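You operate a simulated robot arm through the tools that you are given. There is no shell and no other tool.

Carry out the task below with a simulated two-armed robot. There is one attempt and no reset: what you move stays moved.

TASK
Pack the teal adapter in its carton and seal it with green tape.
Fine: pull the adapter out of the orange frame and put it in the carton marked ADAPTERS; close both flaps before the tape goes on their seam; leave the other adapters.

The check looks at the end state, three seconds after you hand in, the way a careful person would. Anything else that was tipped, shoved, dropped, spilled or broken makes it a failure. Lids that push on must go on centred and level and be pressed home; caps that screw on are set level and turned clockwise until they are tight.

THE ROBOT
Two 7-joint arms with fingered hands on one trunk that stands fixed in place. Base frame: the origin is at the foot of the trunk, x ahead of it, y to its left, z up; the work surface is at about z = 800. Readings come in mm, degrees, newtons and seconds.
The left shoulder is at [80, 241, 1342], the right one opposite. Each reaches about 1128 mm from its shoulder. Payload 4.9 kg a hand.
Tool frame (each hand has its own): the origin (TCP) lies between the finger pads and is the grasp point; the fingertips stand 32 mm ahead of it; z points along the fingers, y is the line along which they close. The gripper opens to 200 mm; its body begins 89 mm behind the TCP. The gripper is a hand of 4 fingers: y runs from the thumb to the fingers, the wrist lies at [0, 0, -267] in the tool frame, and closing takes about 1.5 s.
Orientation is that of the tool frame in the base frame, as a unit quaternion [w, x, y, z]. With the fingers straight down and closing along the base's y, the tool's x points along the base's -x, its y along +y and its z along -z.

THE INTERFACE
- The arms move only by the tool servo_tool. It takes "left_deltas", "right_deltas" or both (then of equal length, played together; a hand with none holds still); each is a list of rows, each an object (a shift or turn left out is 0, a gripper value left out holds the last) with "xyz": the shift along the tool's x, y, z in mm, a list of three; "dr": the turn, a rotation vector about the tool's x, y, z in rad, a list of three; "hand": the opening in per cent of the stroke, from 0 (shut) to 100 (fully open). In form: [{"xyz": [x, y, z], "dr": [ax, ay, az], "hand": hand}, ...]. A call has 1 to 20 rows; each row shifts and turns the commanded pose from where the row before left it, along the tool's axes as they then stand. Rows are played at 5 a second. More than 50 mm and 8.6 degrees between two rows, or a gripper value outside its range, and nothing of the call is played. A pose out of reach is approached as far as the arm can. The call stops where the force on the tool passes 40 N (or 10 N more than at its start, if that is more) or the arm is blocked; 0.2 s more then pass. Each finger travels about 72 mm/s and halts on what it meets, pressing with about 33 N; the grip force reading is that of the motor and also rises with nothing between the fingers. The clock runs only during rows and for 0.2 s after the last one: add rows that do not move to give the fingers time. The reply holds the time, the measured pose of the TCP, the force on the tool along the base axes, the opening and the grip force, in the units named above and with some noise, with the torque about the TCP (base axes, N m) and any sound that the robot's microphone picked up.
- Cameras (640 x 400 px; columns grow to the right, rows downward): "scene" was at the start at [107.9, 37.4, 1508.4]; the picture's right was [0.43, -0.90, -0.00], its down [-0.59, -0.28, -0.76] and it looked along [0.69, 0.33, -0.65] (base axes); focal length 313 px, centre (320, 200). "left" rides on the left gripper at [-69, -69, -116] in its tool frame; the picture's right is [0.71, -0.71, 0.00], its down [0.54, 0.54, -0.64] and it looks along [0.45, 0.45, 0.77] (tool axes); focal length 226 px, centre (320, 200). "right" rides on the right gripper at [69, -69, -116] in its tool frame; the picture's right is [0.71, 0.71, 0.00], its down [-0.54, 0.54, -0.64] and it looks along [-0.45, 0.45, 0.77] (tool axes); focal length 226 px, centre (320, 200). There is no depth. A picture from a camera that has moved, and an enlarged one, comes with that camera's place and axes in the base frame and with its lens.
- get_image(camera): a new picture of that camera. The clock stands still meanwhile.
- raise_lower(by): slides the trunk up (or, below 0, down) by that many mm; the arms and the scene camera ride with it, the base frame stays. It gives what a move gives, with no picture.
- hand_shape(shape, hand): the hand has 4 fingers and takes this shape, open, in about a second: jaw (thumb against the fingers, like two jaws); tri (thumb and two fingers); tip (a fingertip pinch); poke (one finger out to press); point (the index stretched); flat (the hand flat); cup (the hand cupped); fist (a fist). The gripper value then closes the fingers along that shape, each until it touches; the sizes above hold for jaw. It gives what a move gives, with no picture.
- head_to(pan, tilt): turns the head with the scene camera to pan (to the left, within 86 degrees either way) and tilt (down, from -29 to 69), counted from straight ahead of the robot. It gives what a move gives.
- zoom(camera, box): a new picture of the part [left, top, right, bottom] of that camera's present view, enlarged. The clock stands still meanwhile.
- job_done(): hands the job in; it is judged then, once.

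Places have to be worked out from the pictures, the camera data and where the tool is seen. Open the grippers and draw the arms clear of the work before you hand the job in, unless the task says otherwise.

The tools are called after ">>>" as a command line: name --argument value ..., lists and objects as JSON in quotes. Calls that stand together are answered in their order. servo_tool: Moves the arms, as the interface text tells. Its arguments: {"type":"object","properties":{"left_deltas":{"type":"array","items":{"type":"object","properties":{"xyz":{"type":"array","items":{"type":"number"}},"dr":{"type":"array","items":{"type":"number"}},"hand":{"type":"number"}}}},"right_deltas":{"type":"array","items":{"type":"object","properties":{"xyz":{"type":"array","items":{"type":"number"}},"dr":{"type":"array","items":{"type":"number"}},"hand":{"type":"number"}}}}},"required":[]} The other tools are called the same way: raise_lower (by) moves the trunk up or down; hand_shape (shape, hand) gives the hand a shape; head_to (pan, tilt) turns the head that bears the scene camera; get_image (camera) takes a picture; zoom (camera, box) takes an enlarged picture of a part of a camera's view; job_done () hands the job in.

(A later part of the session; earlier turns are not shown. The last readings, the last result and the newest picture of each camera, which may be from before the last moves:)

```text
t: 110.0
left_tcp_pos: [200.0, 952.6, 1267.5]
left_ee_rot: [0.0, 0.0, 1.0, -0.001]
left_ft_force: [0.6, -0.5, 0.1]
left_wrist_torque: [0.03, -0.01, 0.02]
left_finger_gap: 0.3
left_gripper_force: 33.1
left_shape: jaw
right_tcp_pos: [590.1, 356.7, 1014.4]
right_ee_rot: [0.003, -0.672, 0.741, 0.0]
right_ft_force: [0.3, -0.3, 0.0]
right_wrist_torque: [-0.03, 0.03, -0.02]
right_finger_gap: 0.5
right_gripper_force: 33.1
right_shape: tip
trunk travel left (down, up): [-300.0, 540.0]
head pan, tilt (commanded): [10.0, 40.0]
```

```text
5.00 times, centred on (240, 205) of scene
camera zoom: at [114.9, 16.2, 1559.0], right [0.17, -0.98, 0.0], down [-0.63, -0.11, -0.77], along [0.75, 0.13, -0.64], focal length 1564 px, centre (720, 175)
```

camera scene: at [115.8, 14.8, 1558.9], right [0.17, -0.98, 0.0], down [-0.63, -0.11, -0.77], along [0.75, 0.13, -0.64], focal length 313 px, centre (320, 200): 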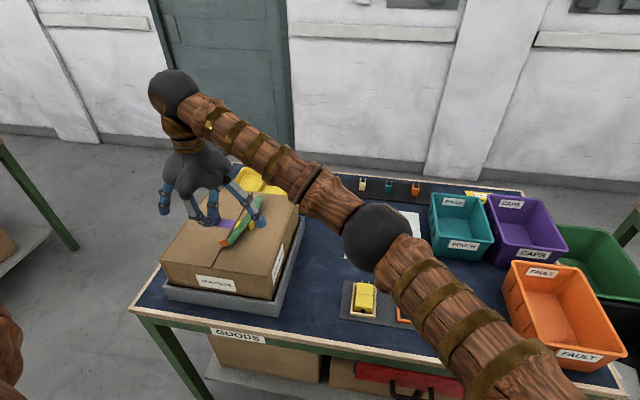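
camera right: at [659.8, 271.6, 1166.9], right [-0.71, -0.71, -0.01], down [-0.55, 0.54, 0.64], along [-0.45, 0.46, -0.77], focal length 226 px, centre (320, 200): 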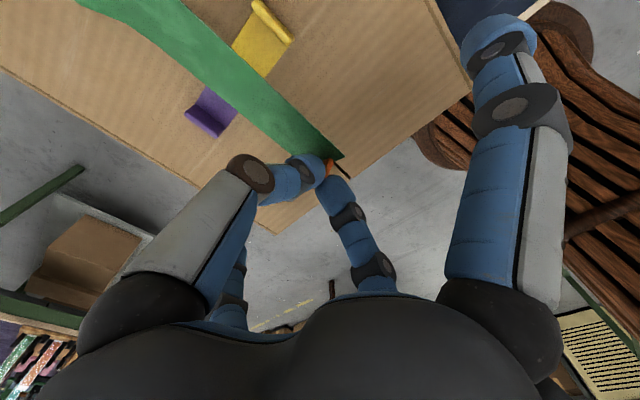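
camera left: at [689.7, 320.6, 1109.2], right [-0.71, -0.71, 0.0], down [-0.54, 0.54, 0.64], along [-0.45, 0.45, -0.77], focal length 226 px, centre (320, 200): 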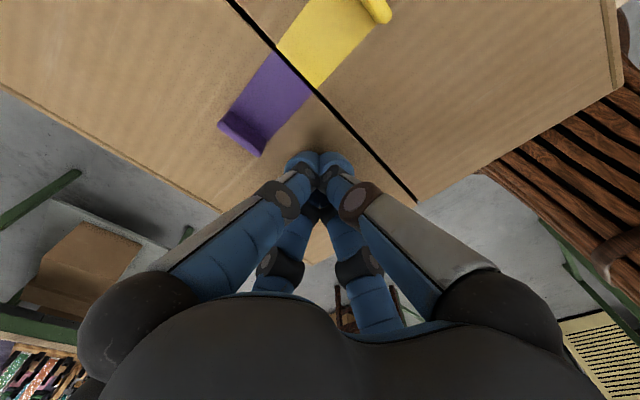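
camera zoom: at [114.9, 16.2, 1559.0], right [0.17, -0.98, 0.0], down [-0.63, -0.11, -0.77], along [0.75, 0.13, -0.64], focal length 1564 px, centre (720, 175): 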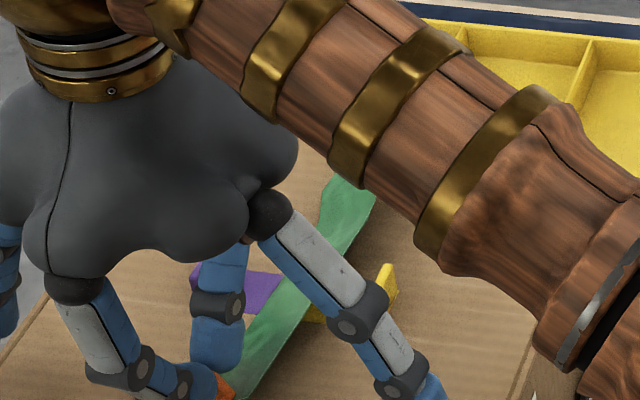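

The strip keeps its shape in the grip. I keep lowering in 3 mm steps until its left edge meets the flap.

>>> servo_tool --right_deltas '[{"xyz": [0, 0, 3]}, {"xyz": [0, 0, 3]}, {"xyz": [0, 0, 3]}, {"xyz": [0, 0, 3]}, {"xyz": [0, 0, 3]}, {"xyz": [0, 0, 0]}]'

>>> zoom --camera "right" --box '[60, 0, 380, 200]'

>>> zoom --camera "scene" --box '[190, 185, 290, 265]'

```text
t: 111.5
left_tcp_pos: [199.7, 949.7, 1269.4]
left_ee_rot: [0.001, 0.0, 1.0, 0.0]
left_ft_force: [-0.1, -0.2, 0.8]
left_wrist_torque: [0.04, 0.01, 0.02]
left_finger_gap: 0.0
left_gripper_force: 33.2
left_shape: jaw
right_tcp_pos: [588.9, 354.5, 1003.4]
right_ee_rot: [0.006, -0.671, 0.742, 0.0]
right_ft_force: [3.1, -12.2, 29.9]
right_wrist_torque: [-0.11, -0.09, -0.05]
right_finger_gap: 1.1
right_gripper_force: 32.6
right_shape: tip
trunk travel left (down, up): [-300.0, 540.0]
head pan, tilt (commanded): [10.0, 40.0]
```

```text
2.00 times, centred on (220, 100) of right
camera zoom: at [648.3, 277.4, 1119.1], right [-0.77, -0.63, -0.01], down [-0.49, 0.59, 0.64], along [-0.4, 0.5, -0.77], focal length 452 px, centre (520, 400)
```

zoom: 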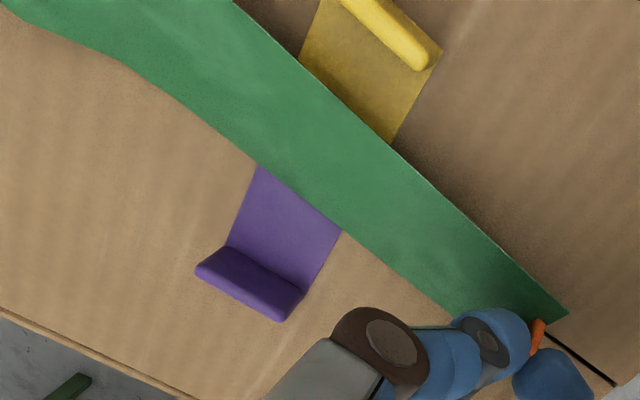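

```text
5.00 times, centred on (240, 225) of scene
camera zoom: at [112.6, 12.5, 1559.5], right [0.17, -0.98, 0.0], down [-0.63, -0.11, -0.77], along [0.76, 0.13, -0.64], focal length 1564 px, centre (720, 75)
```

zoom: 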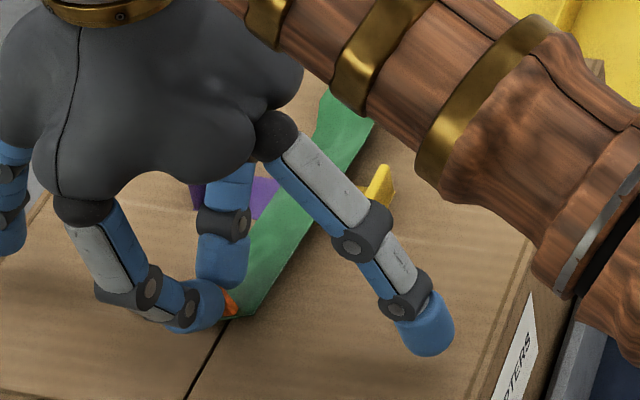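

The strip's left edge is on the flap (30 N upward). I ease off 4 mm to unload it, then open the fingers slowly so it can roll flat.

>>> servo_tool --right_deltas '[{"xyz": [0, 0, -3]}, {"xyz": [0, 0, -1]}, {"xyz": [0, 0, 0]}, {"hand": 4}, {"hand": 7}, {"hand": 10}, {"hand": 14}, {"hand": 18}, {"hand": 22}, {"hand": 26}, {"hand": 26}]'

>>> zoom --camera "right" --box '[60, 0, 380, 200]'

>>> zoom --camera "scene" --box '[190, 185, 290, 265]'

```text
t: 113.8
left_tcp_pos: [200.2, 951.9, 1268.1]
left_ee_rot: [0.0, 0.0, 1.0, 0.0]
left_ft_force: [0.0, 0.2, -0.5]
left_wrist_torque: [-0.01, 0.01, 0.03]
left_finger_gap: 0.0
left_gripper_force: 33.2
left_shape: jaw
right_tcp_pos: [590.2, 357.0, 1004.1]
right_ee_rot: [0.003, -0.671, 0.742, 0.001]
right_ft_force: [0.1, 0.0, -1.6]
right_wrist_torque: [0.01, -0.01, -0.01]
right_finger_gap: 51.6
right_gripper_force: 0.1
right_shape: tip
trunk travel left (down, up): [-300.0, 540.0]
head pan, tilt (commanded): [10.0, 40.0]
```

```text
2.00 times, centred on (220, 100) of right
camera zoom: at [649.3, 280.4, 1119.8], right [-0.77, -0.63, -0.01], down [-0.49, 0.59, 0.64], along [-0.4, 0.5, -0.77], focal length 452 px, centre (520, 400)
```

zoom: 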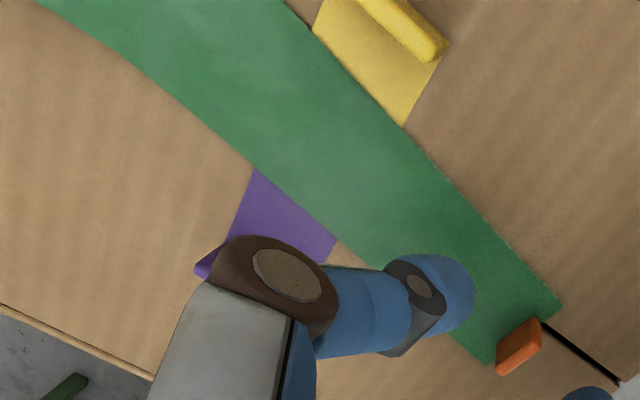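

```text
5.00 times, centred on (240, 225) of scene
camera zoom: at [115.0, 16.2, 1559.0], right [0.17, -0.98, 0.0], down [-0.63, -0.11, -0.77], along [0.75, 0.13, -0.64], focal length 1564 px, centre (720, 75)
```

zoom: 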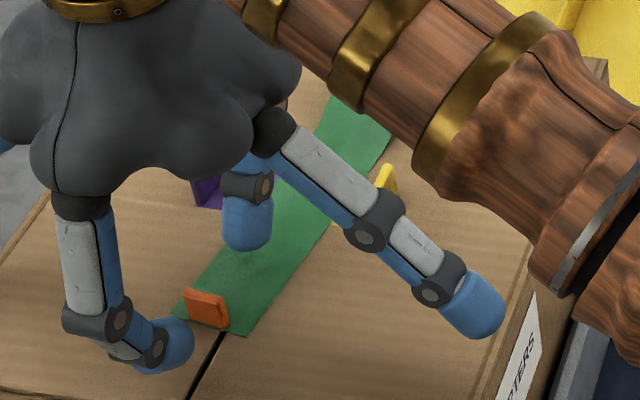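

The tape has rolled flat onto the flaps over the seam. I raise the hand straight up and away to look at it properly.

>>> servo_tool --right_deltas '[{"xyz": [0, 0, -10]}, {"xyz": [0, 0, -20]}, {"xyz": [0, 0, -35]}, {"xyz": [0, 0, -40]}, {"xyz": [0, 0, -40]}, {"xyz": [0, 0, -40]}, {"xyz": [40, 0, 0]}, {"xyz": [40, 0, 0]}, {"xyz": [40, 0, 0]}, {"xyz": [40, 0, 0]}, {"xyz": [40, 0, 0]}, {"xyz": [40, 0, 0]}, {"xyz": [40, 0, 0]}]'

>>> get_image --camera "scene"

>>> zoom --camera "scene" --box '[150, 170, 310, 290]'

>>> get_image --camera "right"

```text
t: 116.7
left_tcp_pos: [198.7, 950.1, 1270.2]
left_ee_rot: [-0.001, 0.0, 1.0, 0.001]
left_ft_force: [-0.6, -0.2, 1.0]
left_wrist_torque: [0.06, -0.01, 0.01]
left_finger_gap: 0.0
left_gripper_force: 33.0
left_shape: jaw
right_tcp_pos: [560.3, 74.4, 1186.8]
right_ee_rot: [0.003, -0.672, 0.741, 0.001]
right_ft_force: [1.1, 0.2, 0.2]
right_wrist_torque: [0.03, 0.02, 0.01]
right_finger_gap: 51.7
right_gripper_force: 0.1
right_shape: tip
trunk travel left (down, up): [-300.0, 540.0]
head pan, tilt (commanded): [10.0, 40.0]
```

```text
taken
camera scene: at [114.9, 13.3, 1559.1], right [0.17, -0.98, 0.0], down [-0.63, -0.11, -0.77], along [0.75, 0.13, -0.64], focal length 313 px, centre (320, 200)
```

scene: 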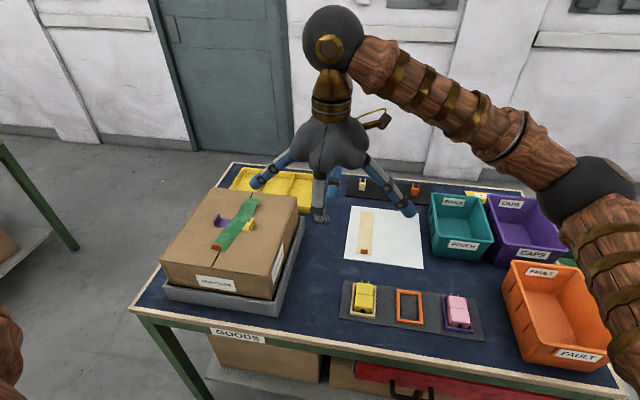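

```text
3.33 times, centred on (230, 230) of scene
camera zoom: at [114.9, 13.3, 1559.1], right [0.17, -0.98, 0.0], down [-0.63, -0.11, -0.77], along [0.75, 0.13, -0.64], focal length 1042 px, centre (620, 100)
```

zoom: 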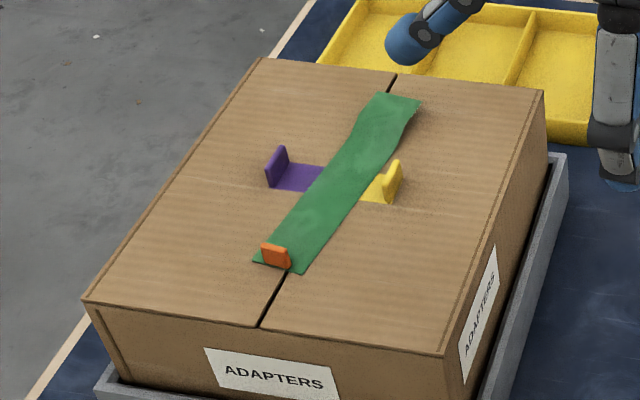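

```text
taken
camera right: at [620.4, -0.9, 1303.5], right [-0.77, -0.63, -0.01], down [-0.49, 0.59, 0.64], along [-0.4, 0.5, -0.76], focal length 226 px, centre (320, 200)
```

right: 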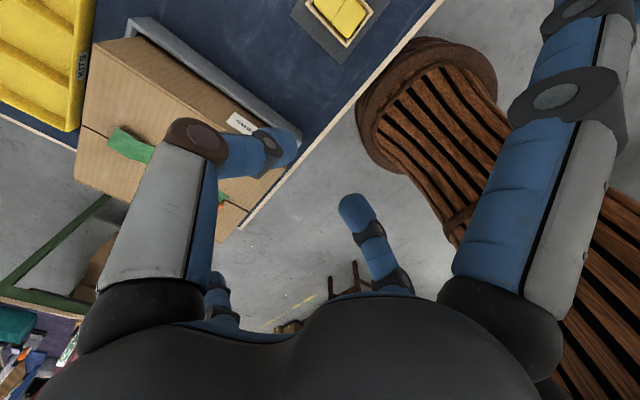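

The tape is across the seam but skewed about 7°: its near end sits a bit left, its far end right of the seam, and the far end looks slightly lifted. I zoom to measure before correcting.

>>> zoom --camera "scene" --box '[205, 190, 265, 250]'

>>> zoom --camera "scene" --box '[205, 230, 235, 255]'

>>> zoom --camera "scene" --box '[235, 190, 265, 215]'

```text
6.67 times, centred on (235, 220) of scene
camera zoom: at [114.9, 13.3, 1559.1], right [0.17, -0.98, 0.0], down [-0.63, -0.11, -0.77], along [0.75, 0.13, -0.64], focal length 2085 px, centre (887, 67)
```

zoom: 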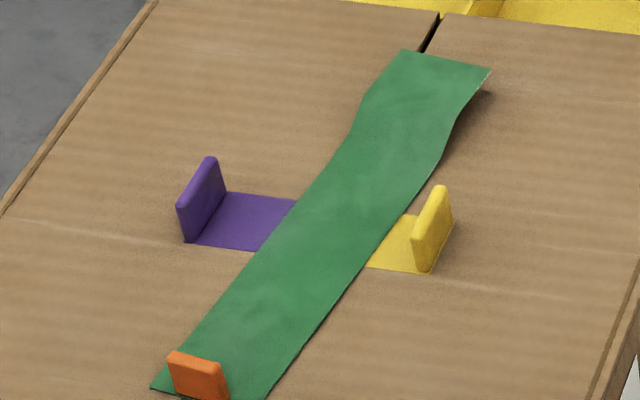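

```text
16.00 times, centred on (220, 242) of scene
camera zoom: at [114.9, 13.3, 1559.1], right [0.17, -0.98, 0.0], down [-0.63, -0.11, -0.77], along [0.75, 0.13, -0.64], focal length 5004 px, centre (1920, -480)
```

zoom: 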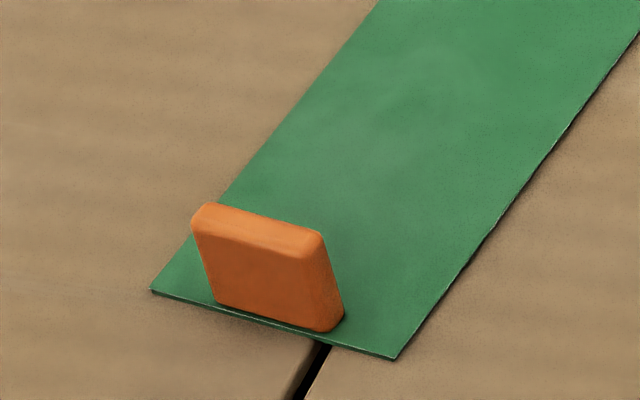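

```text
16.00 times, centred on (250, 202) of scene
camera zoom: at [114.9, 13.3, 1559.1], right [0.17, -0.98, 0.0], down [-0.63, -0.11, -0.77], along [0.75, 0.13, -0.64], focal length 5004 px, centre (1440, 160)
```

zoom: 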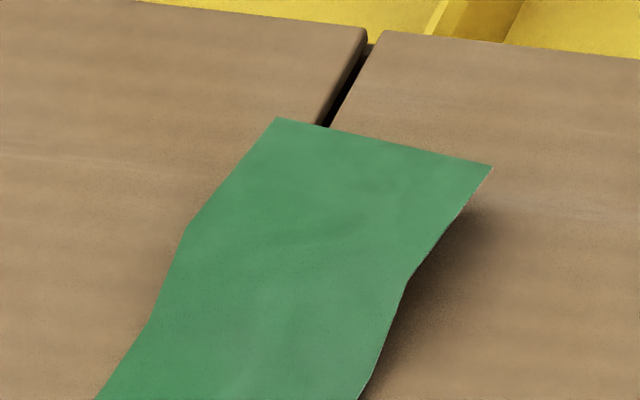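

Measured: near end centred at [587.5, 362], strip yawed −8°, tab upright at about [592.5, 361] with its base on the flap. I'll regrasp the now-upright tab, matching its yaw, to square the strip onto the seam.

>>> servo_tool --right_deltas '[{"xyz": [-36, -0.5, 0], "hand": 26}, {"xyz": [-36, -0.5, 0]}, {"xyz": [-36, -0.5, 0]}, {"xyz": [-36, -0.5, 0]}, {"xyz": [-36, -0.5, 0]}, {"xyz": [-36, -0.5, 0]}, {"xyz": [-36, -0.5, 0]}, {"xyz": [-36.5, -0.5, 0]}, {"dr": [0, 0, 0.042]}, {"xyz": [0, 0, 35]}, {"xyz": [0, 0, 35]}, {"xyz": [0, 0, 35]}, {"xyz": [0, 0, 35]}, {"xyz": [0, 0, 15]}, {"xyz": [0, 0, 0]}, {"xyz": [0, 0, 0]}]'

>>> zoom --camera "right" --box '[220, 60, 420, 200]'

>>> zoom --camera "scene" --box '[190, 200, 270, 265]'

```text
t: 120.0
left_tcp_pos: [201.8, 952.9, 1266.7]
left_ee_rot: [0.0, 0.0, 1.0, 0.0]
left_ft_force: [0.6, -0.4, -0.8]
left_wrist_torque: [0.02, -0.02, -0.02]
left_finger_gap: 0.0
left_gripper_force: 32.9
left_shape: jaw
right_tcp_pos: [595.0, 363.5, 1033.2]
right_ee_rot: [0.003, -0.655, 0.756, -0.001]
right_ft_force: [0.7, -0.6, -0.8]
right_wrist_torque: [-0.02, 0.0, -0.01]
right_finger_gap: 51.6
right_gripper_force: 0.1
right_shape: tip
trunk travel left (down, up): [-300.0, 540.0]
head pan, tilt (commanded): [10.0, 40.0]
```

```text
2.86 times, centred on (320, 130) of right
camera zoom: at [651.2, 285.3, 1149.3], right [-0.8, -0.6, -0.01], down [-0.46, 0.61, 0.64], along [-0.38, 0.52, -0.77], focal length 646 px, centre (320, 400)
```

zoom: 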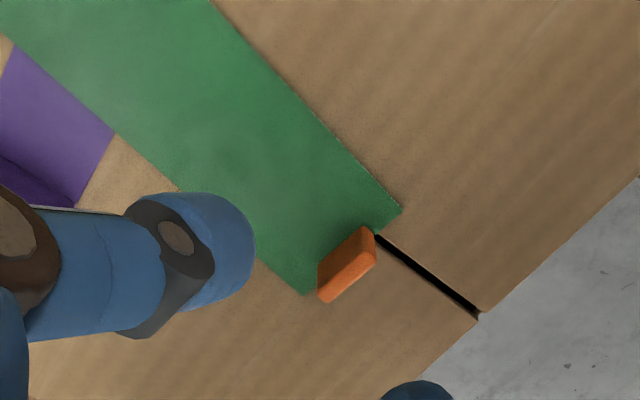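

```text
6.15 times, centred on (230, 232) of scene
camera zoom: at [115.2, 16.4, 1559.0], right [0.17, -0.98, 0.0], down [-0.63, -0.11, -0.77], along [0.75, 0.13, -0.64], focal length 1924 px, centre (874, 0)
```

zoom: 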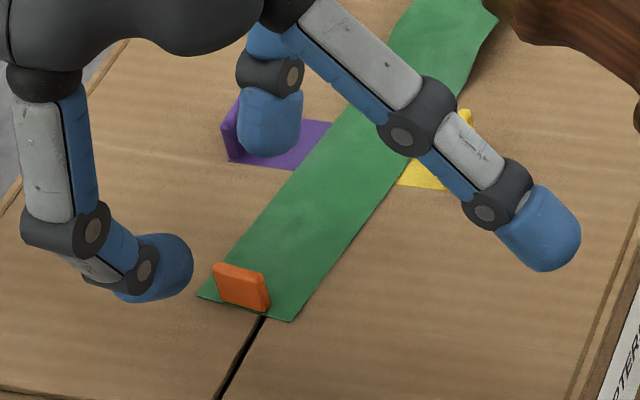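

Triangulation puts the tab centre at about [585, 360, 966] (flap surface nearer z 955). I shift to it and lower to TCP z≈994 for a deeper bite on the tab.

>>> servo_tool --right_deltas '[{"xyz": [4.6, 7.9, 0]}, {"xyz": [0, 0, 12]}, {"xyz": [0, 0, 12]}, {"xyz": [0, 0, 8]}, {"xyz": [0, 0, 0]}]'

>>> zoom --camera "right" --box '[220, 80, 420, 220]'

>>> zoom --camera "scene" --box '[190, 200, 270, 265]'

```text
t: 121.2
left_tcp_pos: [200.8, 953.5, 1267.3]
left_ee_rot: [0.0, 0.0, 1.0, 0.0]
left_ft_force: [0.2, 0.0, -0.7]
left_wrist_torque: [0.02, 0.0, -0.01]
left_finger_gap: 0.2
left_gripper_force: 32.6
left_shape: jaw
right_tcp_pos: [584.6, 361.1, 1001.9]
right_ee_rot: [0.004, -0.655, 0.755, -0.001]
right_ft_force: [0.8, -0.9, -0.1]
right_wrist_torque: [-0.02, 0.0, 0.02]
right_finger_gap: 51.7
right_gripper_force: 0.1
right_shape: tip
trunk travel left (down, up): [-300.0, 540.0]
head pan, tilt (commanded): [10.0, 40.0]
```

```text
2.86 times, centred on (320, 150) of right
camera zoom: at [642.5, 282.5, 1117.8], right [-0.8, -0.6, -0.01], down [-0.46, 0.61, 0.64], along [-0.38, 0.52, -0.77], focal length 646 px, centre (320, 343)
```

zoom: 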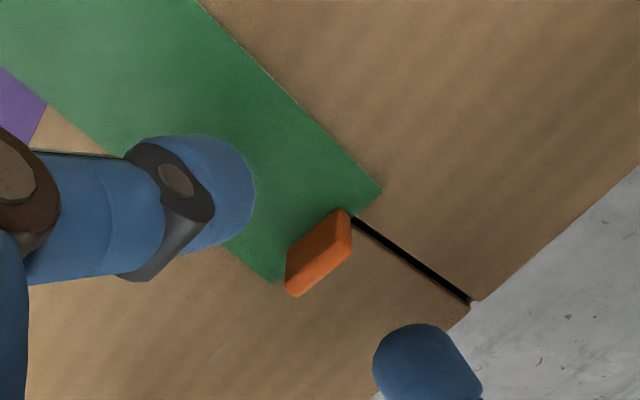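

```text
6.15 times, centred on (230, 232) of scene
camera zoom: at [115.1, 16.3, 1559.0], right [0.17, -0.98, 0.0], down [-0.63, -0.11, -0.77], along [0.75, 0.13, -0.64], focal length 1924 px, centre (874, 0)
```

zoom: 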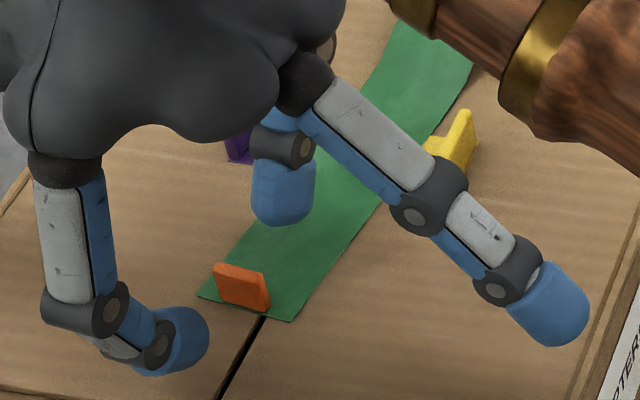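

The tab is now centred under the pinch. I lower 8 mm and close on it.

>>> servo_tool --right_deltas '[{"xyz": [0, 0, 4]}, {"xyz": [0, 0, 4]}, {"hand": 18}, {"hand": 12}, {"hand": 8}, {"hand": 4}, {"hand": 0}, {"hand": 0}, {"hand": 0}]'

>>> zoom --camera "scene" --box '[190, 200, 270, 265]'

>>> zoom --camera "right" --box '[120, 40, 400, 220]'

```text
t: 123.2
left_tcp_pos: [199.8, 951.7, 1268.0]
left_ee_rot: [0.0, 0.0, 1.0, 0.0]
left_ft_force: [-0.2, 0.0, 0.4]
left_wrist_torque: [-0.02, -0.01, -0.02]
left_finger_gap: 0.1
left_gripper_force: 32.7
left_shape: jaw
right_tcp_pos: [586.0, 361.4, 994.1]
right_ee_rot: [0.003, -0.655, 0.755, 0.0]
right_ft_force: [0.7, 0.1, 0.6]
right_wrist_torque: [-0.01, -0.01, -0.02]
right_finger_gap: 0.9
right_gripper_force: 33.1
right_shape: tip
trunk travel left (down, up): [-300.0, 540.0]
head pan, tilt (commanded): [10.0, 40.0]
```

```text
6.15 times, centred on (230, 232) of scene
camera zoom: at [115.0, 16.2, 1559.0], right [0.17, -0.98, 0.0], down [-0.63, -0.11, -0.77], along [0.75, 0.13, -0.64], focal length 1924 px, centre (874, 0)
```

zoom: 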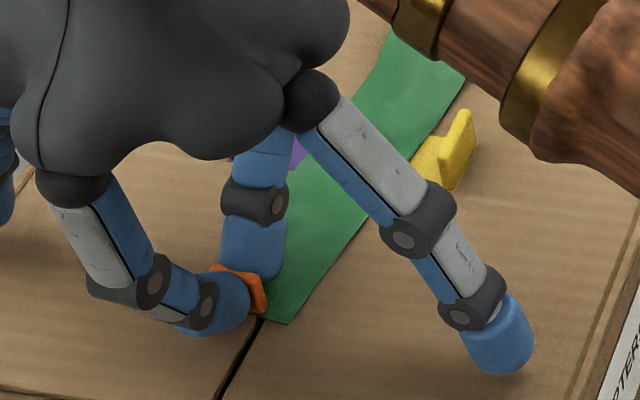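

```text
2.22 times, centred on (260, 130) of right
camera zoom: at [642.5, 282.3, 1109.6], right [-0.8, -0.6, -0.01], down [-0.46, 0.61, 0.64], along [-0.38, 0.52, -0.77], focal length 502 px, centre (453, 356)
```

zoom: 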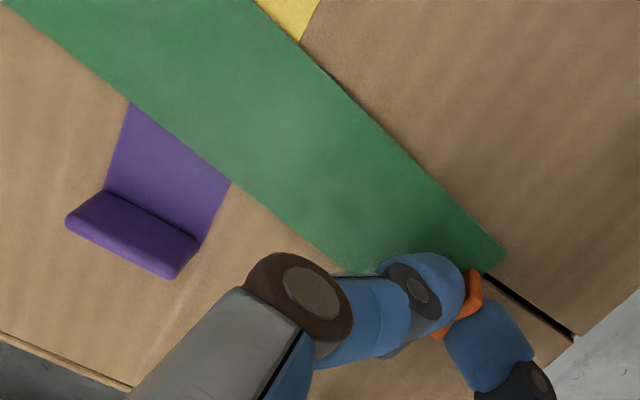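

The tab is held (0.9 mm reading). I lift it 15 mm, slowly turn 8° back toward the seam line and slide 10 mm to the right.

>>> servo_tool --right_deltas '[{"xyz": [0, 0, -3]}, {"xyz": [0, 0, -4]}, {"xyz": [0, 0, -4]}, {"xyz": [0, 0, -4]}, {"dr": [0, 0, -0.02]}, {"dr": [0, 0, -0.02]}, {"dr": [0, 0, -0.02]}, {"dr": [0, 0, -0.02]}, {"dr": [0, 0, -0.02]}, {"dr": [0, 0, -0.02]}, {"dr": [0, 0, -0.02]}, {"xyz": [2.5, 0, 0]}, {"xyz": [2.5, 0, 0]}, {"xyz": [2.5, 0, 0]}, {"xyz": [2.5, 0, 0]}, {"xyz": [0, 0, 0]}]'

>>> zoom --camera "scene" --box '[180, 170, 290, 265]'

>>> get_image --camera "right"

```text
t: 126.7
left_tcp_pos: [200.0, 951.6, 1267.7]
left_ee_rot: [0.0, -0.001, 1.0, 0.0]
left_ft_force: [-0.5, 0.3, -0.1]
left_wrist_torque: [0.0, -0.01, 0.03]
left_finger_gap: 0.1
left_gripper_force: 32.9
left_shape: jaw
right_tcp_pos: [585.4, 351.1, 1009.3]
right_ee_rot: [-0.003, 0.707, -0.707, 0.0]
right_ft_force: [-0.6, 0.3, 0.4]
right_wrist_torque: [-0.01, 0.0, -0.02]
right_finger_gap: 0.9
right_gripper_force: 33.7
right_shape: tip
trunk travel left (down, up): [-300.0, 540.0]
head pan, tilt (commanded): [10.0, 40.0]
```

```text
4.21 times, centred on (235, 218) of scene
camera zoom: at [115.0, 16.3, 1559.0], right [0.17, -0.98, 0.0], down [-0.63, -0.11, -0.77], along [0.75, 0.13, -0.64], focal length 1317 px, centre (678, 126)
```

zoom: 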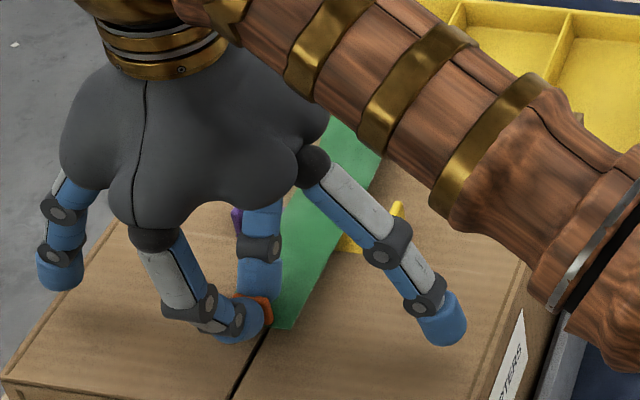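

```text
taken
camera right: at [652.6, 281.7, 1124.7], right [-0.71, -0.71, -0.01], down [-0.54, 0.54, 0.64], along [-0.45, 0.46, -0.77], focal length 226 px, centre (320, 200)
```

right: 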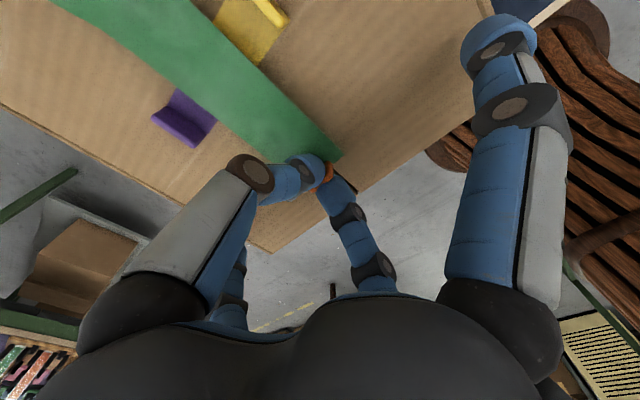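

The strip is level and lies along the seam to within ~2°. I trim the last degree or so and lower it onto the flaps.

>>> servo_tool --right_deltas '[{"dr": [0, 0, -0.025]}, {"xyz": [0, 0, 4]}, {"xyz": [0, 0, 4]}, {"xyz": [0, 0, 3]}, {"xyz": [0, 0, 2]}, {"xyz": [0, 0, 2]}, {"xyz": [0, 0, 0]}]'

>>> get_image --camera "right"

>>> zoom --camera "scene" --box '[180, 170, 290, 265]'

```text
t: 128.2
left_tcp_pos: [199.9, 952.5, 1267.9]
left_ee_rot: [0.0, 0.0, 1.0, 0.0]
left_ft_force: [0.3, 0.4, 0.2]
left_wrist_torque: [-0.01, -0.03, 0.0]
left_finger_gap: 0.0
left_gripper_force: 32.6
left_shape: jaw
right_tcp_pos: [584.6, 352.0, 994.0]
right_ee_rot: [-0.003, 0.715, -0.699, 0.001]
right_ft_force: [0.2, 0.0, -0.6]
right_wrist_torque: [0.01, -0.01, -0.01]
right_finger_gap: 0.7
right_gripper_force: 32.9
right_shape: tip
trunk travel left (down, up): [-300.0, 540.0]
head pan, tilt (commanded): [10.0, 40.0]
```

```text
taken
camera right: at [654.5, 283.5, 1109.7], right [-0.69, -0.72, -0.01], down [-0.56, 0.53, 0.64], along [-0.46, 0.45, -0.77], focal length 226 px, centre (320, 200)
```

right: 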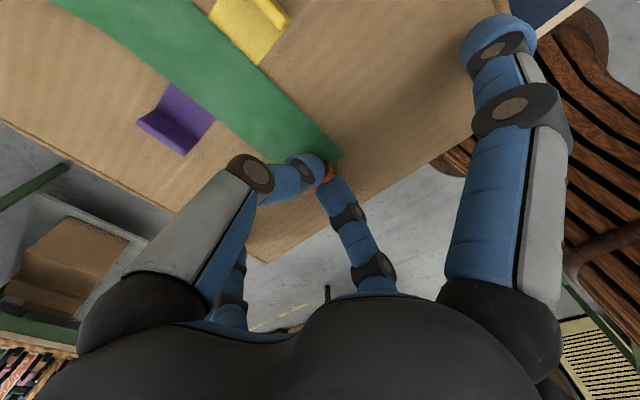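

```text
4.21 times, centred on (235, 218) of scene
camera zoom: at [115.0, 16.2, 1559.0], right [0.17, -0.98, 0.0], down [-0.63, -0.11, -0.77], along [0.75, 0.13, -0.64], focal length 1317 px, centre (678, 126)
```

zoom: 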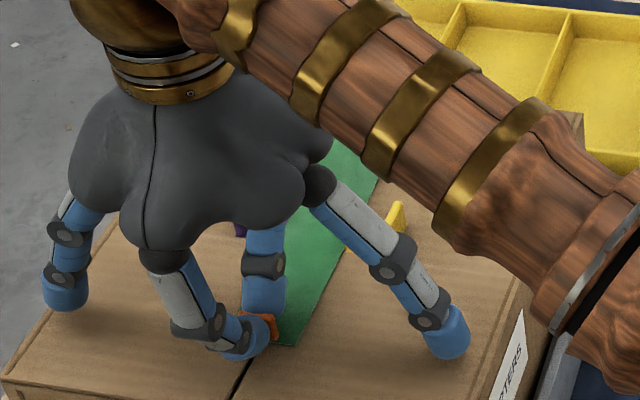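

At the same height as when grasped, the tape is on the surface with no load. I open the pinch slowly.

>>> servo_tool --right_deltas '[{"xyz": [0, 0, 1]}, {"hand": 3}, {"hand": 5}, {"hand": 8}, {"hand": 11}, {"hand": 15}, {"hand": 20}, {"hand": 25}, {"hand": 27}, {"xyz": [0, 0, -8]}, {"xyz": [0, 0, -20]}, {"xyz": [0, 0, -40]}, {"xyz": [0, 0, -40]}, {"xyz": [0, 0, -40]}, {"xyz": [0, 0, -40]}]'

>>> get_image --camera "right"

>>> zoom --camera "scene" --box '[170, 180, 290, 270]'

```text
t: 131.4
left_tcp_pos: [198.8, 951.2, 1268.9]
left_ee_rot: [0.0, 0.0, 1.0, 0.0]
left_ft_force: [-1.0, -0.4, 0.2]
left_wrist_torque: [0.01, -0.01, 0.0]
left_finger_gap: 0.3
left_gripper_force: 32.9
left_shape: jaw
right_tcp_pos: [583.6, 351.0, 1183.6]
right_ee_rot: [-0.003, 0.716, -0.698, 0.0]
right_ft_force: [0.5, 0.2, -0.9]
right_wrist_torque: [0.03, -0.06, -0.03]
right_finger_gap: 53.5
right_gripper_force: 0.0
right_shape: tip
trunk travel left (down, up): [-300.0, 540.0]
head pan, tilt (commanded): [10.0, 40.0]
```

```text
taken
camera right: at [652.6, 282.3, 1297.7], right [-0.69, -0.72, -0.01], down [-0.56, 0.53, 0.64], along [-0.46, 0.45, -0.77], focal length 226 px, centre (320, 200)
```

right: 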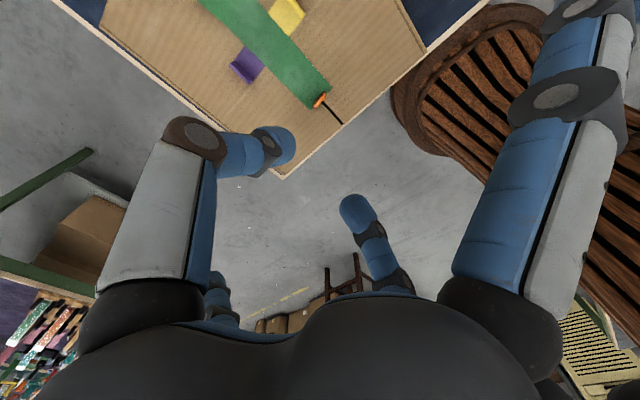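

```text
4.44 times, centred on (230, 225) of scene
camera zoom: at [113.9, 15.8, 1559.0], right [0.17, -0.98, 0.0], down [-0.63, -0.11, -0.77], along [0.75, 0.13, -0.64], focal length 1390 px, centre (720, 89)
```

zoom: 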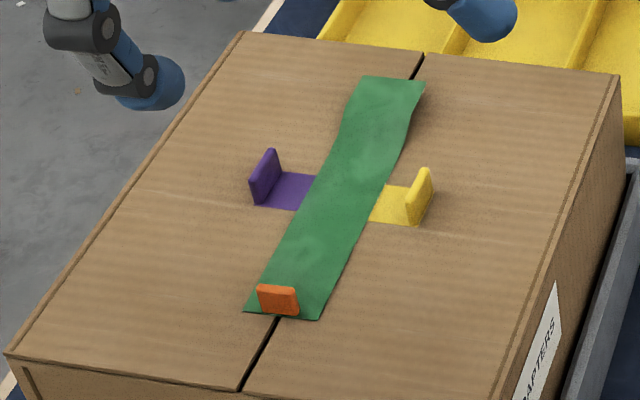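

The tape now lies squarely along the seam (near-end centre y≈349, far-end centre y≈354), but its far end still stands about 12 mm proud. I withdraw the right hand to the right so the left hand, which reaches that spot easily, can press it down.

>>> servo_tool --right_deltas '[{"xyz": [40, 0, 0]}, {"xyz": [40, 0, 0]}, {"xyz": [40, 0, 0]}, {"xyz": [40, 0, 0]}, {"xyz": [40, 0, 0]}, {"xyz": [40, 0, 0]}, {"xyz": [40, 0, 0]}, {"xyz": [40, 0, 0]}, {"xyz": [40, 0, 0]}, {"xyz": [40, 0, 0]}, {"xyz": [40, 0, 0]}, {"xyz": [40, 0, 0]}, {"xyz": [40, 0, 0]}, {"xyz": [40, 0, 0]}, {"xyz": [40, 0, 0]}, {"xyz": [40, 0, 0]}, {"xyz": [40, 0, 0]}]'

>>> get_image --camera "scene"

>>> zoom --camera "scene" --box '[200, 185, 270, 255]'

```text
t: 135.1
left_tcp_pos: [197.9, 950.6, 1269.4]
left_ee_rot: [0.0, 0.0, 1.0, 0.001]
left_ft_force: [-0.9, -0.5, -0.1]
left_wrist_torque: [0.01, -0.01, -0.01]
left_finger_gap: 0.0
left_gripper_force: 32.9
left_shape: jaw
right_tcp_pos: [600.5, -330.6, 1177.9]
right_ee_rot: [-0.004, 0.716, -0.698, -0.001]
right_ft_force: [0.6, -0.3, -0.2]
right_wrist_torque: [0.02, -0.01, 0.02]
right_finger_gap: 53.8
right_gripper_force: 0.1
right_shape: tip
trunk travel left (down, up): [-300.0, 540.0]
head pan, tilt (commanded): [10.0, 40.0]
```

```text
taken
camera scene: at [114.2, 14.1, 1559.1], right [0.17, -0.98, 0.0], down [-0.63, -0.11, -0.77], along [0.75, 0.13, -0.64], focal length 313 px, centre (320, 200)
```

scene: 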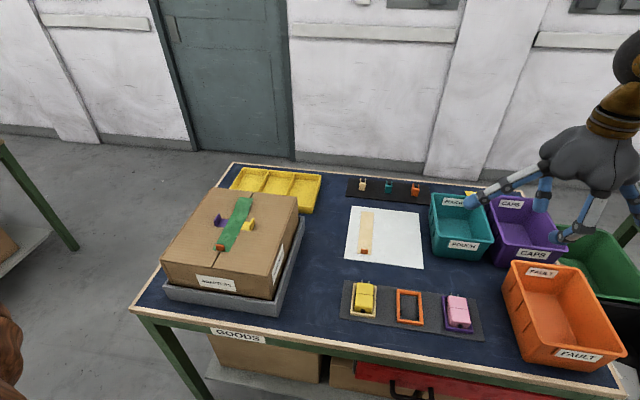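

```text
5.71 times, centred on (235, 220) of scene
camera zoom: at [114.2, 14.1, 1559.1], right [0.17, -0.98, 0.0], down [-0.63, -0.11, -0.77], along [0.75, 0.13, -0.64], focal length 1787 px, centre (806, 86)
```

zoom: 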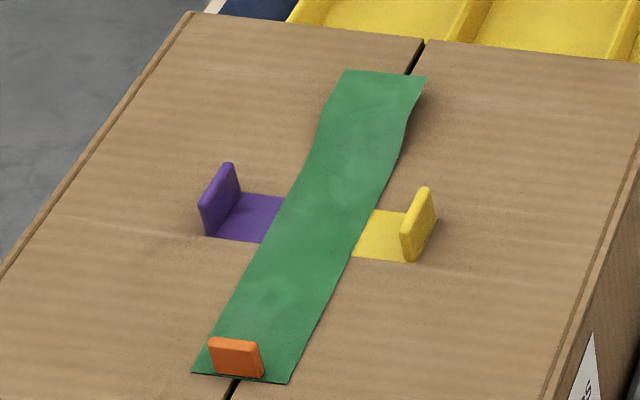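

Everything is in place. I bring the left hand (fingers closed) over the tape, to press it down starting from the tab end toward the far end.

>>> servo_tool --left_deltas '[{"xyz": [-33, -31, 0]}, {"xyz": [-33, -31, 0]}, {"xyz": [-33, -31, 0]}, {"xyz": [-33, -31, 0]}, {"xyz": [-33, -31, 0]}, {"xyz": [-33, -31, 0]}, {"xyz": [-33, -31, 0]}, {"xyz": [-33, -31, 0]}, {"xyz": [-33, -31, 0]}, {"xyz": [-33, -31, 0]}, {"xyz": [-33, -31, 0]}, {"xyz": [-33, -31, 0]}, {"xyz": [-33, -31, 0]}, {"xyz": [0, -40, 0]}, {"xyz": [0, -40, 0]}, {"xyz": [0, -40, 0]}, {"xyz": [0, -40, 0]}, {"xyz": [0, -38, 0]}, {"xyz": [0, 0, 0]}]'

>>> get_image --camera "left"

>>> get_image --camera "scene"

```text
t: 139.1
left_tcp_pos: [630.0, 352.7, 1265.9]
left_ee_rot: [-0.001, 0.0, 1.0, 0.0]
left_ft_force: [-0.5, 0.9, -0.6]
left_wrist_torque: [0.0, -0.03, -0.05]
left_finger_gap: 0.1
left_gripper_force: 32.6
left_shape: jaw
right_tcp_pos: [601.6, -328.5, 1176.7]
right_ee_rot: [-0.002, 0.716, -0.698, 0.0]
right_ft_force: [0.0, -0.1, -0.1]
right_wrist_torque: [-0.06, -0.01, 0.02]
right_finger_gap: 53.8
right_gripper_force: 0.1
right_shape: tip
trunk travel left (down, up): [-300.0, 540.0]
head pan, tilt (commanded): [10.0, 40.0]
```

```text
taken
camera left: at [699.7, 283.7, 1383.9], right [-0.71, -0.71, 0.0], down [-0.54, 0.54, 0.64], along [-0.46, 0.45, -0.77], focal length 226 px, centre (320, 200)
```

left: 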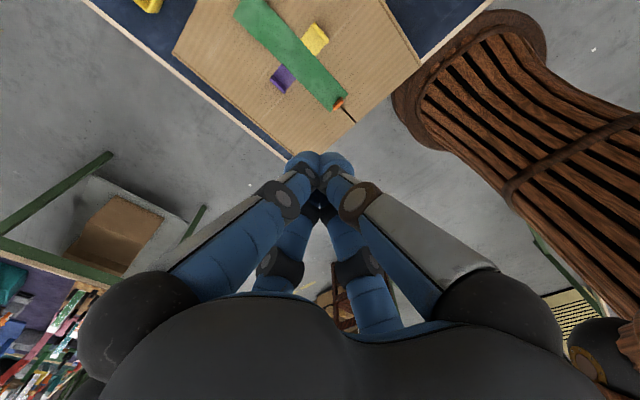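

```text
taken
camera scene: at [115.5, 17.0, 1558.9], right [0.17, -0.98, 0.0], down [-0.63, -0.11, -0.77], along [0.75, 0.13, -0.64], focal length 313 px, centre (320, 200)
```

scene: 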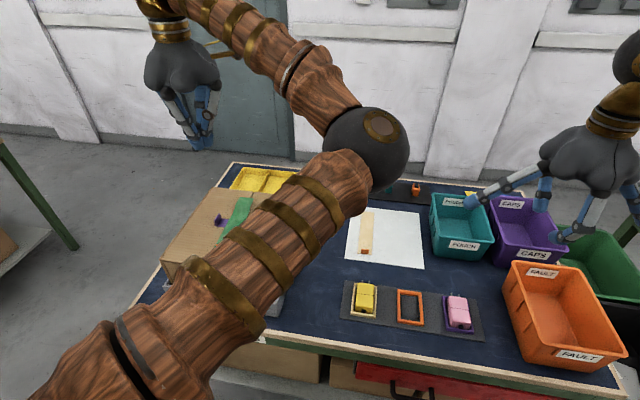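

From the left wrist camera I check the tape's lie against the seam once more before pressing.

>>> zoom --camera "left" --box '[170, 0, 430, 160]'

```text
2.46 times, centred on (300, 80) of left
camera zoom: at [699.7, 283.7, 1383.9], right [-0.71, -0.71, 0.0], down [-0.54, 0.54, 0.64], along [-0.46, 0.45, -0.77], focal length 556 px, centre (369, 495)
```

zoom: 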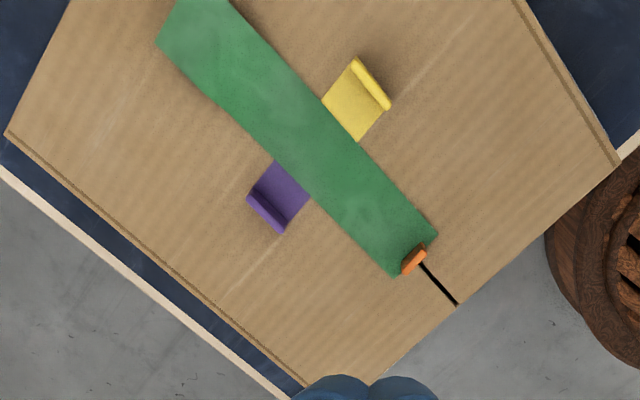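

The tape's edges are at y≈331 and 371–375 over its whole length, well centred on the seam. I lower the left hand to press, first at x≈630.

>>> servo_tool --left_deltas '[{"xyz": [0, 0, 44]}, {"xyz": [0, 0, 44]}, {"xyz": [0, 0, 44]}, {"xyz": [0, 0, 44]}, {"xyz": [0, 0, 44]}, {"xyz": [0, 0, 40]}, {"xyz": [0, 0, 8]}, {"xyz": [0, 0, 4]}, {"xyz": [0, 0, 2]}, {"xyz": [0, 0, 1]}, {"xyz": [0, 0, 0]}]'

>>> get_image --camera "left"

```text
t: 141.4
left_tcp_pos: [627.8, 349.4, 993.3]
left_ee_rot: [0.0, 0.0, 1.0, 0.001]
left_ft_force: [1.8, 1.5, 14.8]
left_wrist_torque: [0.07, -0.08, 0.01]
left_finger_gap: 0.0
left_gripper_force: 33.1
left_shape: jaw
right_tcp_pos: [599.2, -330.1, 1177.5]
right_ee_rot: [-0.004, 0.716, -0.698, -0.001]
right_ft_force: [0.5, -0.1, -0.3]
right_wrist_torque: [0.0, -0.02, -0.02]
right_finger_gap: 53.6
right_gripper_force: 0.0
right_shape: tip
trunk travel left (down, up): [-300.0, 540.0]
head pan, tilt (commanded): [10.0, 40.0]
```

```text
taken
camera left: at [697.6, 281.3, 1111.3], right [-0.71, -0.71, 0.0], down [-0.54, 0.54, 0.64], along [-0.45, 0.46, -0.77], focal length 226 px, centre (320, 200)
```

left: 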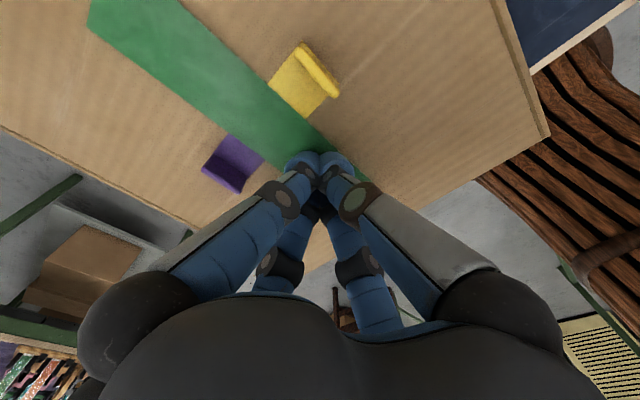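

It presses at ~15 N. I step along the strip toward the far end with the same light press: lift, advance 35 mm, press.

>>> servo_tool --left_deltas '[{"xyz": [0, 0, -14]}, {"xyz": [-35, 1, 0]}, {"xyz": [0, 0, 9]}, {"xyz": [0, 0, 5]}, {"xyz": [0, 0, 0]}, {"xyz": [0, 0, -14]}, {"xyz": [-35, 0, 0]}, {"xyz": [0, 0, 9]}, {"xyz": [0, 0, 5]}, {"xyz": [0, 0, 0]}]'

>>> get_image --camera "left"

```text
t: 143.7
left_tcp_pos: [698.2, 351.3, 993.9]
left_ee_rot: [0.001, 0.0, 1.0, 0.001]
left_ft_force: [2.4, 1.3, 13.6]
left_wrist_torque: [0.11, -0.11, -0.05]
left_finger_gap: 0.2
left_gripper_force: 32.8
left_shape: jaw
right_tcp_pos: [601.2, -330.2, 1178.2]
right_ee_rot: [-0.003, 0.716, -0.698, 0.001]
right_ft_force: [-0.4, 0.6, -0.1]
right_wrist_torque: [0.0, 0.04, 0.0]
right_finger_gap: 53.9
right_gripper_force: 0.1
right_shape: tip
trunk travel left (down, up): [-300.0, 540.0]
head pan, tilt (commanded): [10.0, 40.0]
```

```text
taken
camera left: at [767.3, 282.4, 1111.3], right [-0.71, -0.71, 0.0], down [-0.54, 0.54, 0.64], along [-0.45, 0.46, -0.77], focal length 226 px, centre (320, 200)
```

left: 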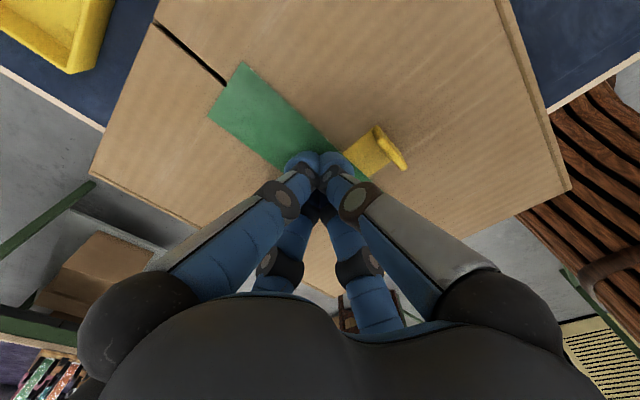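

The strip is going down flat and the seam leaves it in the middle of its far edge. I press the last two spots up to the far end.

>>> servo_tool --left_deltas '[{"xyz": [0, 0, -14]}, {"xyz": [-35, 0, 0]}, {"xyz": [0, 0, 9]}, {"xyz": [0, 0, 5]}, {"xyz": [0, 0, 0]}, {"xyz": [0, 0, -16]}, {"xyz": [-33, 0, 0]}, {"xyz": [0, 0, 10]}, {"xyz": [0, 0, 6]}, {"xyz": [0, 0, 0]}]'

>>> get_image --camera "left"

>>> get_image --camera "scene"

```text
t: 145.8
left_tcp_pos: [767.8, 351.9, 994.0]
left_ee_rot: [0.001, -0.001, 1.0, 0.001]
left_ft_force: [0.8, 0.7, 11.2]
left_wrist_torque: [0.07, -0.01, -0.04]
left_finger_gap: 0.1
left_gripper_force: 32.6
left_shape: jaw
right_tcp_pos: [600.6, -330.8, 1178.2]
right_ee_rot: [-0.004, 0.715, -0.699, 0.0]
right_ft_force: [-0.1, 1.4, -0.9]
right_wrist_torque: [-0.01, 0.0, 0.02]
right_finger_gap: 53.6
right_gripper_force: 0.0
right_shape: tip
trunk travel left (down, up): [-300.0, 540.0]
head pan, tilt (commanded): [10.0, 40.0]
```

```text
taken
camera left: at [836.3, 282.5, 1111.2], right [-0.71, -0.71, 0.0], down [-0.54, 0.54, 0.64], along [-0.45, 0.46, -0.77], focal length 226 px, centre (320, 200)
```

left: 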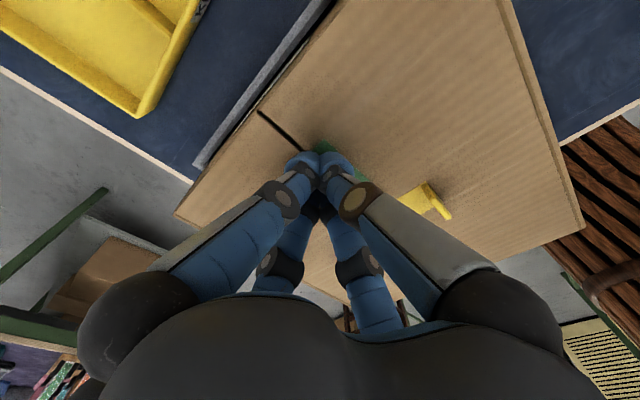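

```text
taken
camera scene: at [114.0, 15.1, 1559.3], right [0.17, -0.98, 0.0], down [-0.63, -0.11, -0.77], along [0.75, 0.13, -0.64], focal length 313 px, centre (320, 200)
```

scene: 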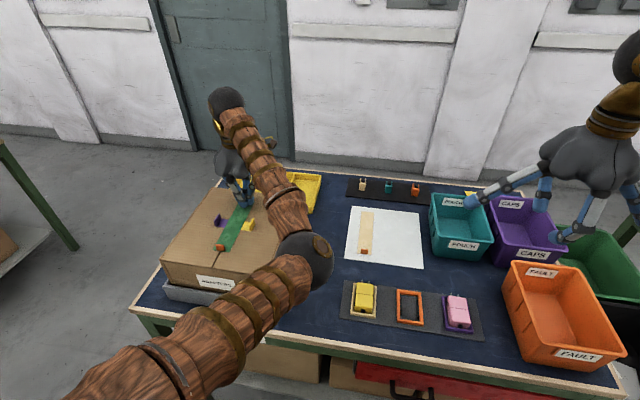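

The whole strip has been pressed. I lift the left hand straight up and withdraw it to the left, then inspect the result.

>>> servo_tool --left_deltas '[{"xyz": [0, 0, -15]}, {"xyz": [0, 0, -40]}, {"xyz": [0, 0, -45]}, {"xyz": [0, 0, -45]}, {"xyz": [0, 0, -45]}, {"xyz": [0, 0, -45]}, {"xyz": [0, 0, -40]}, {"xyz": [10, 45, 0]}, {"xyz": [10, 45, 0]}, {"xyz": [10, 45, 0]}, {"xyz": [10, 45, 0]}, {"xyz": [20, 40, 0]}, {"xyz": [30, 35, 0]}, {"xyz": [35, 30, 0]}, {"xyz": [35, 30, 0]}, {"xyz": [35, 30, 0]}, {"xyz": [35, 30, 0]}, {"xyz": [35, 30, 0]}, {"xyz": [35, 30, 0]}, {"xyz": [35, 30, 0]}]'

>>> get_image --camera "scene"

>>> zoom --camera "scene" --box '[150, 170, 310, 310]'

>>> zoom --camera "scene" --box '[200, 185, 270, 255]'

```text
t: 150.1
left_tcp_pos: [432.0, 818.3, 1267.0]
left_ee_rot: [0.001, 0.001, 1.0, -0.001]
left_ft_force: [0.3, 0.7, -0.5]
left_wrist_torque: [-0.07, 0.01, 0.0]
left_finger_gap: 0.0
left_gripper_force: 32.8
left_shape: jaw
right_tcp_pos: [598.8, -329.6, 1178.7]
right_ee_rot: [-0.003, 0.715, -0.699, 0.001]
right_ft_force: [0.0, 0.2, 0.4]
right_wrist_torque: [0.0, -0.01, 0.03]
right_finger_gap: 53.6
right_gripper_force: 0.1
right_shape: tip
trunk travel left (down, up): [-300.0, 540.0]
head pan, tilt (commanded): [10.0, 40.0]
```

```text
taken
camera scene: at [113.2, 18.1, 1559.1], right [0.17, -0.98, 0.0], down [-0.63, -0.11, -0.77], along [0.76, 0.13, -0.64], focal length 313 px, centre (320, 200)
```

scene: 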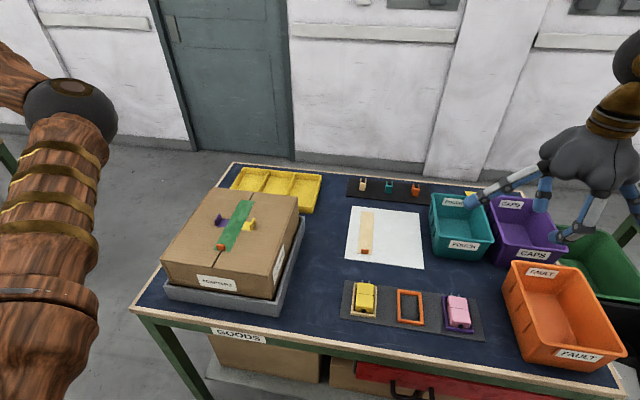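

```text
2.86 times, centred on (230, 240) of scene
camera zoom: at [113.2, 18.1, 1559.1], right [0.17, -0.98, 0.0], down [-0.63, -0.11, -0.77], along [0.76, 0.13, -0.64], focal length 894 px, centre (577, 86)
```

zoom: 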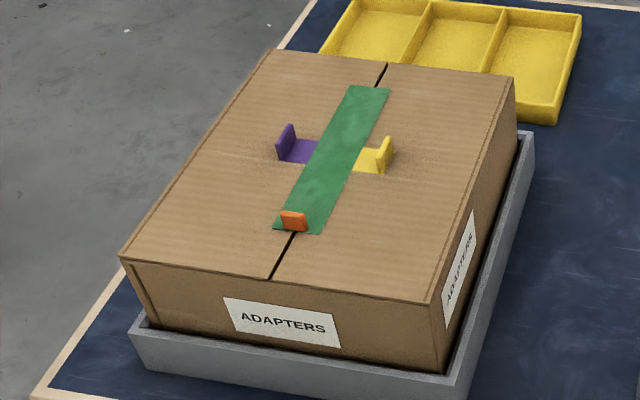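

```text
5.71 times, centred on (235, 220) of scene
camera zoom: at [113.2, 18.1, 1559.1], right [0.17, -0.98, 0.0], down [-0.63, -0.11, -0.77], along [0.76, 0.13, -0.64], focal length 1787 px, centre (806, 86)
```

zoom: 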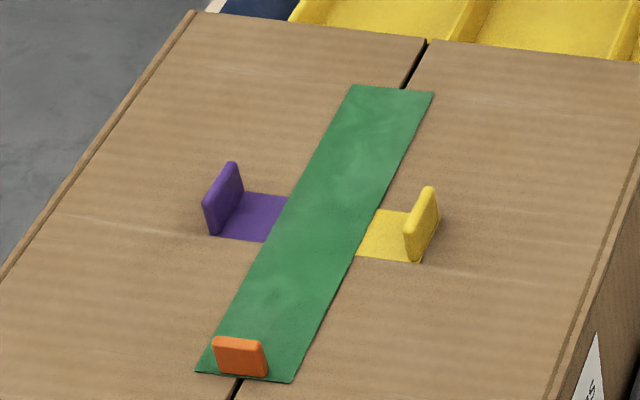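

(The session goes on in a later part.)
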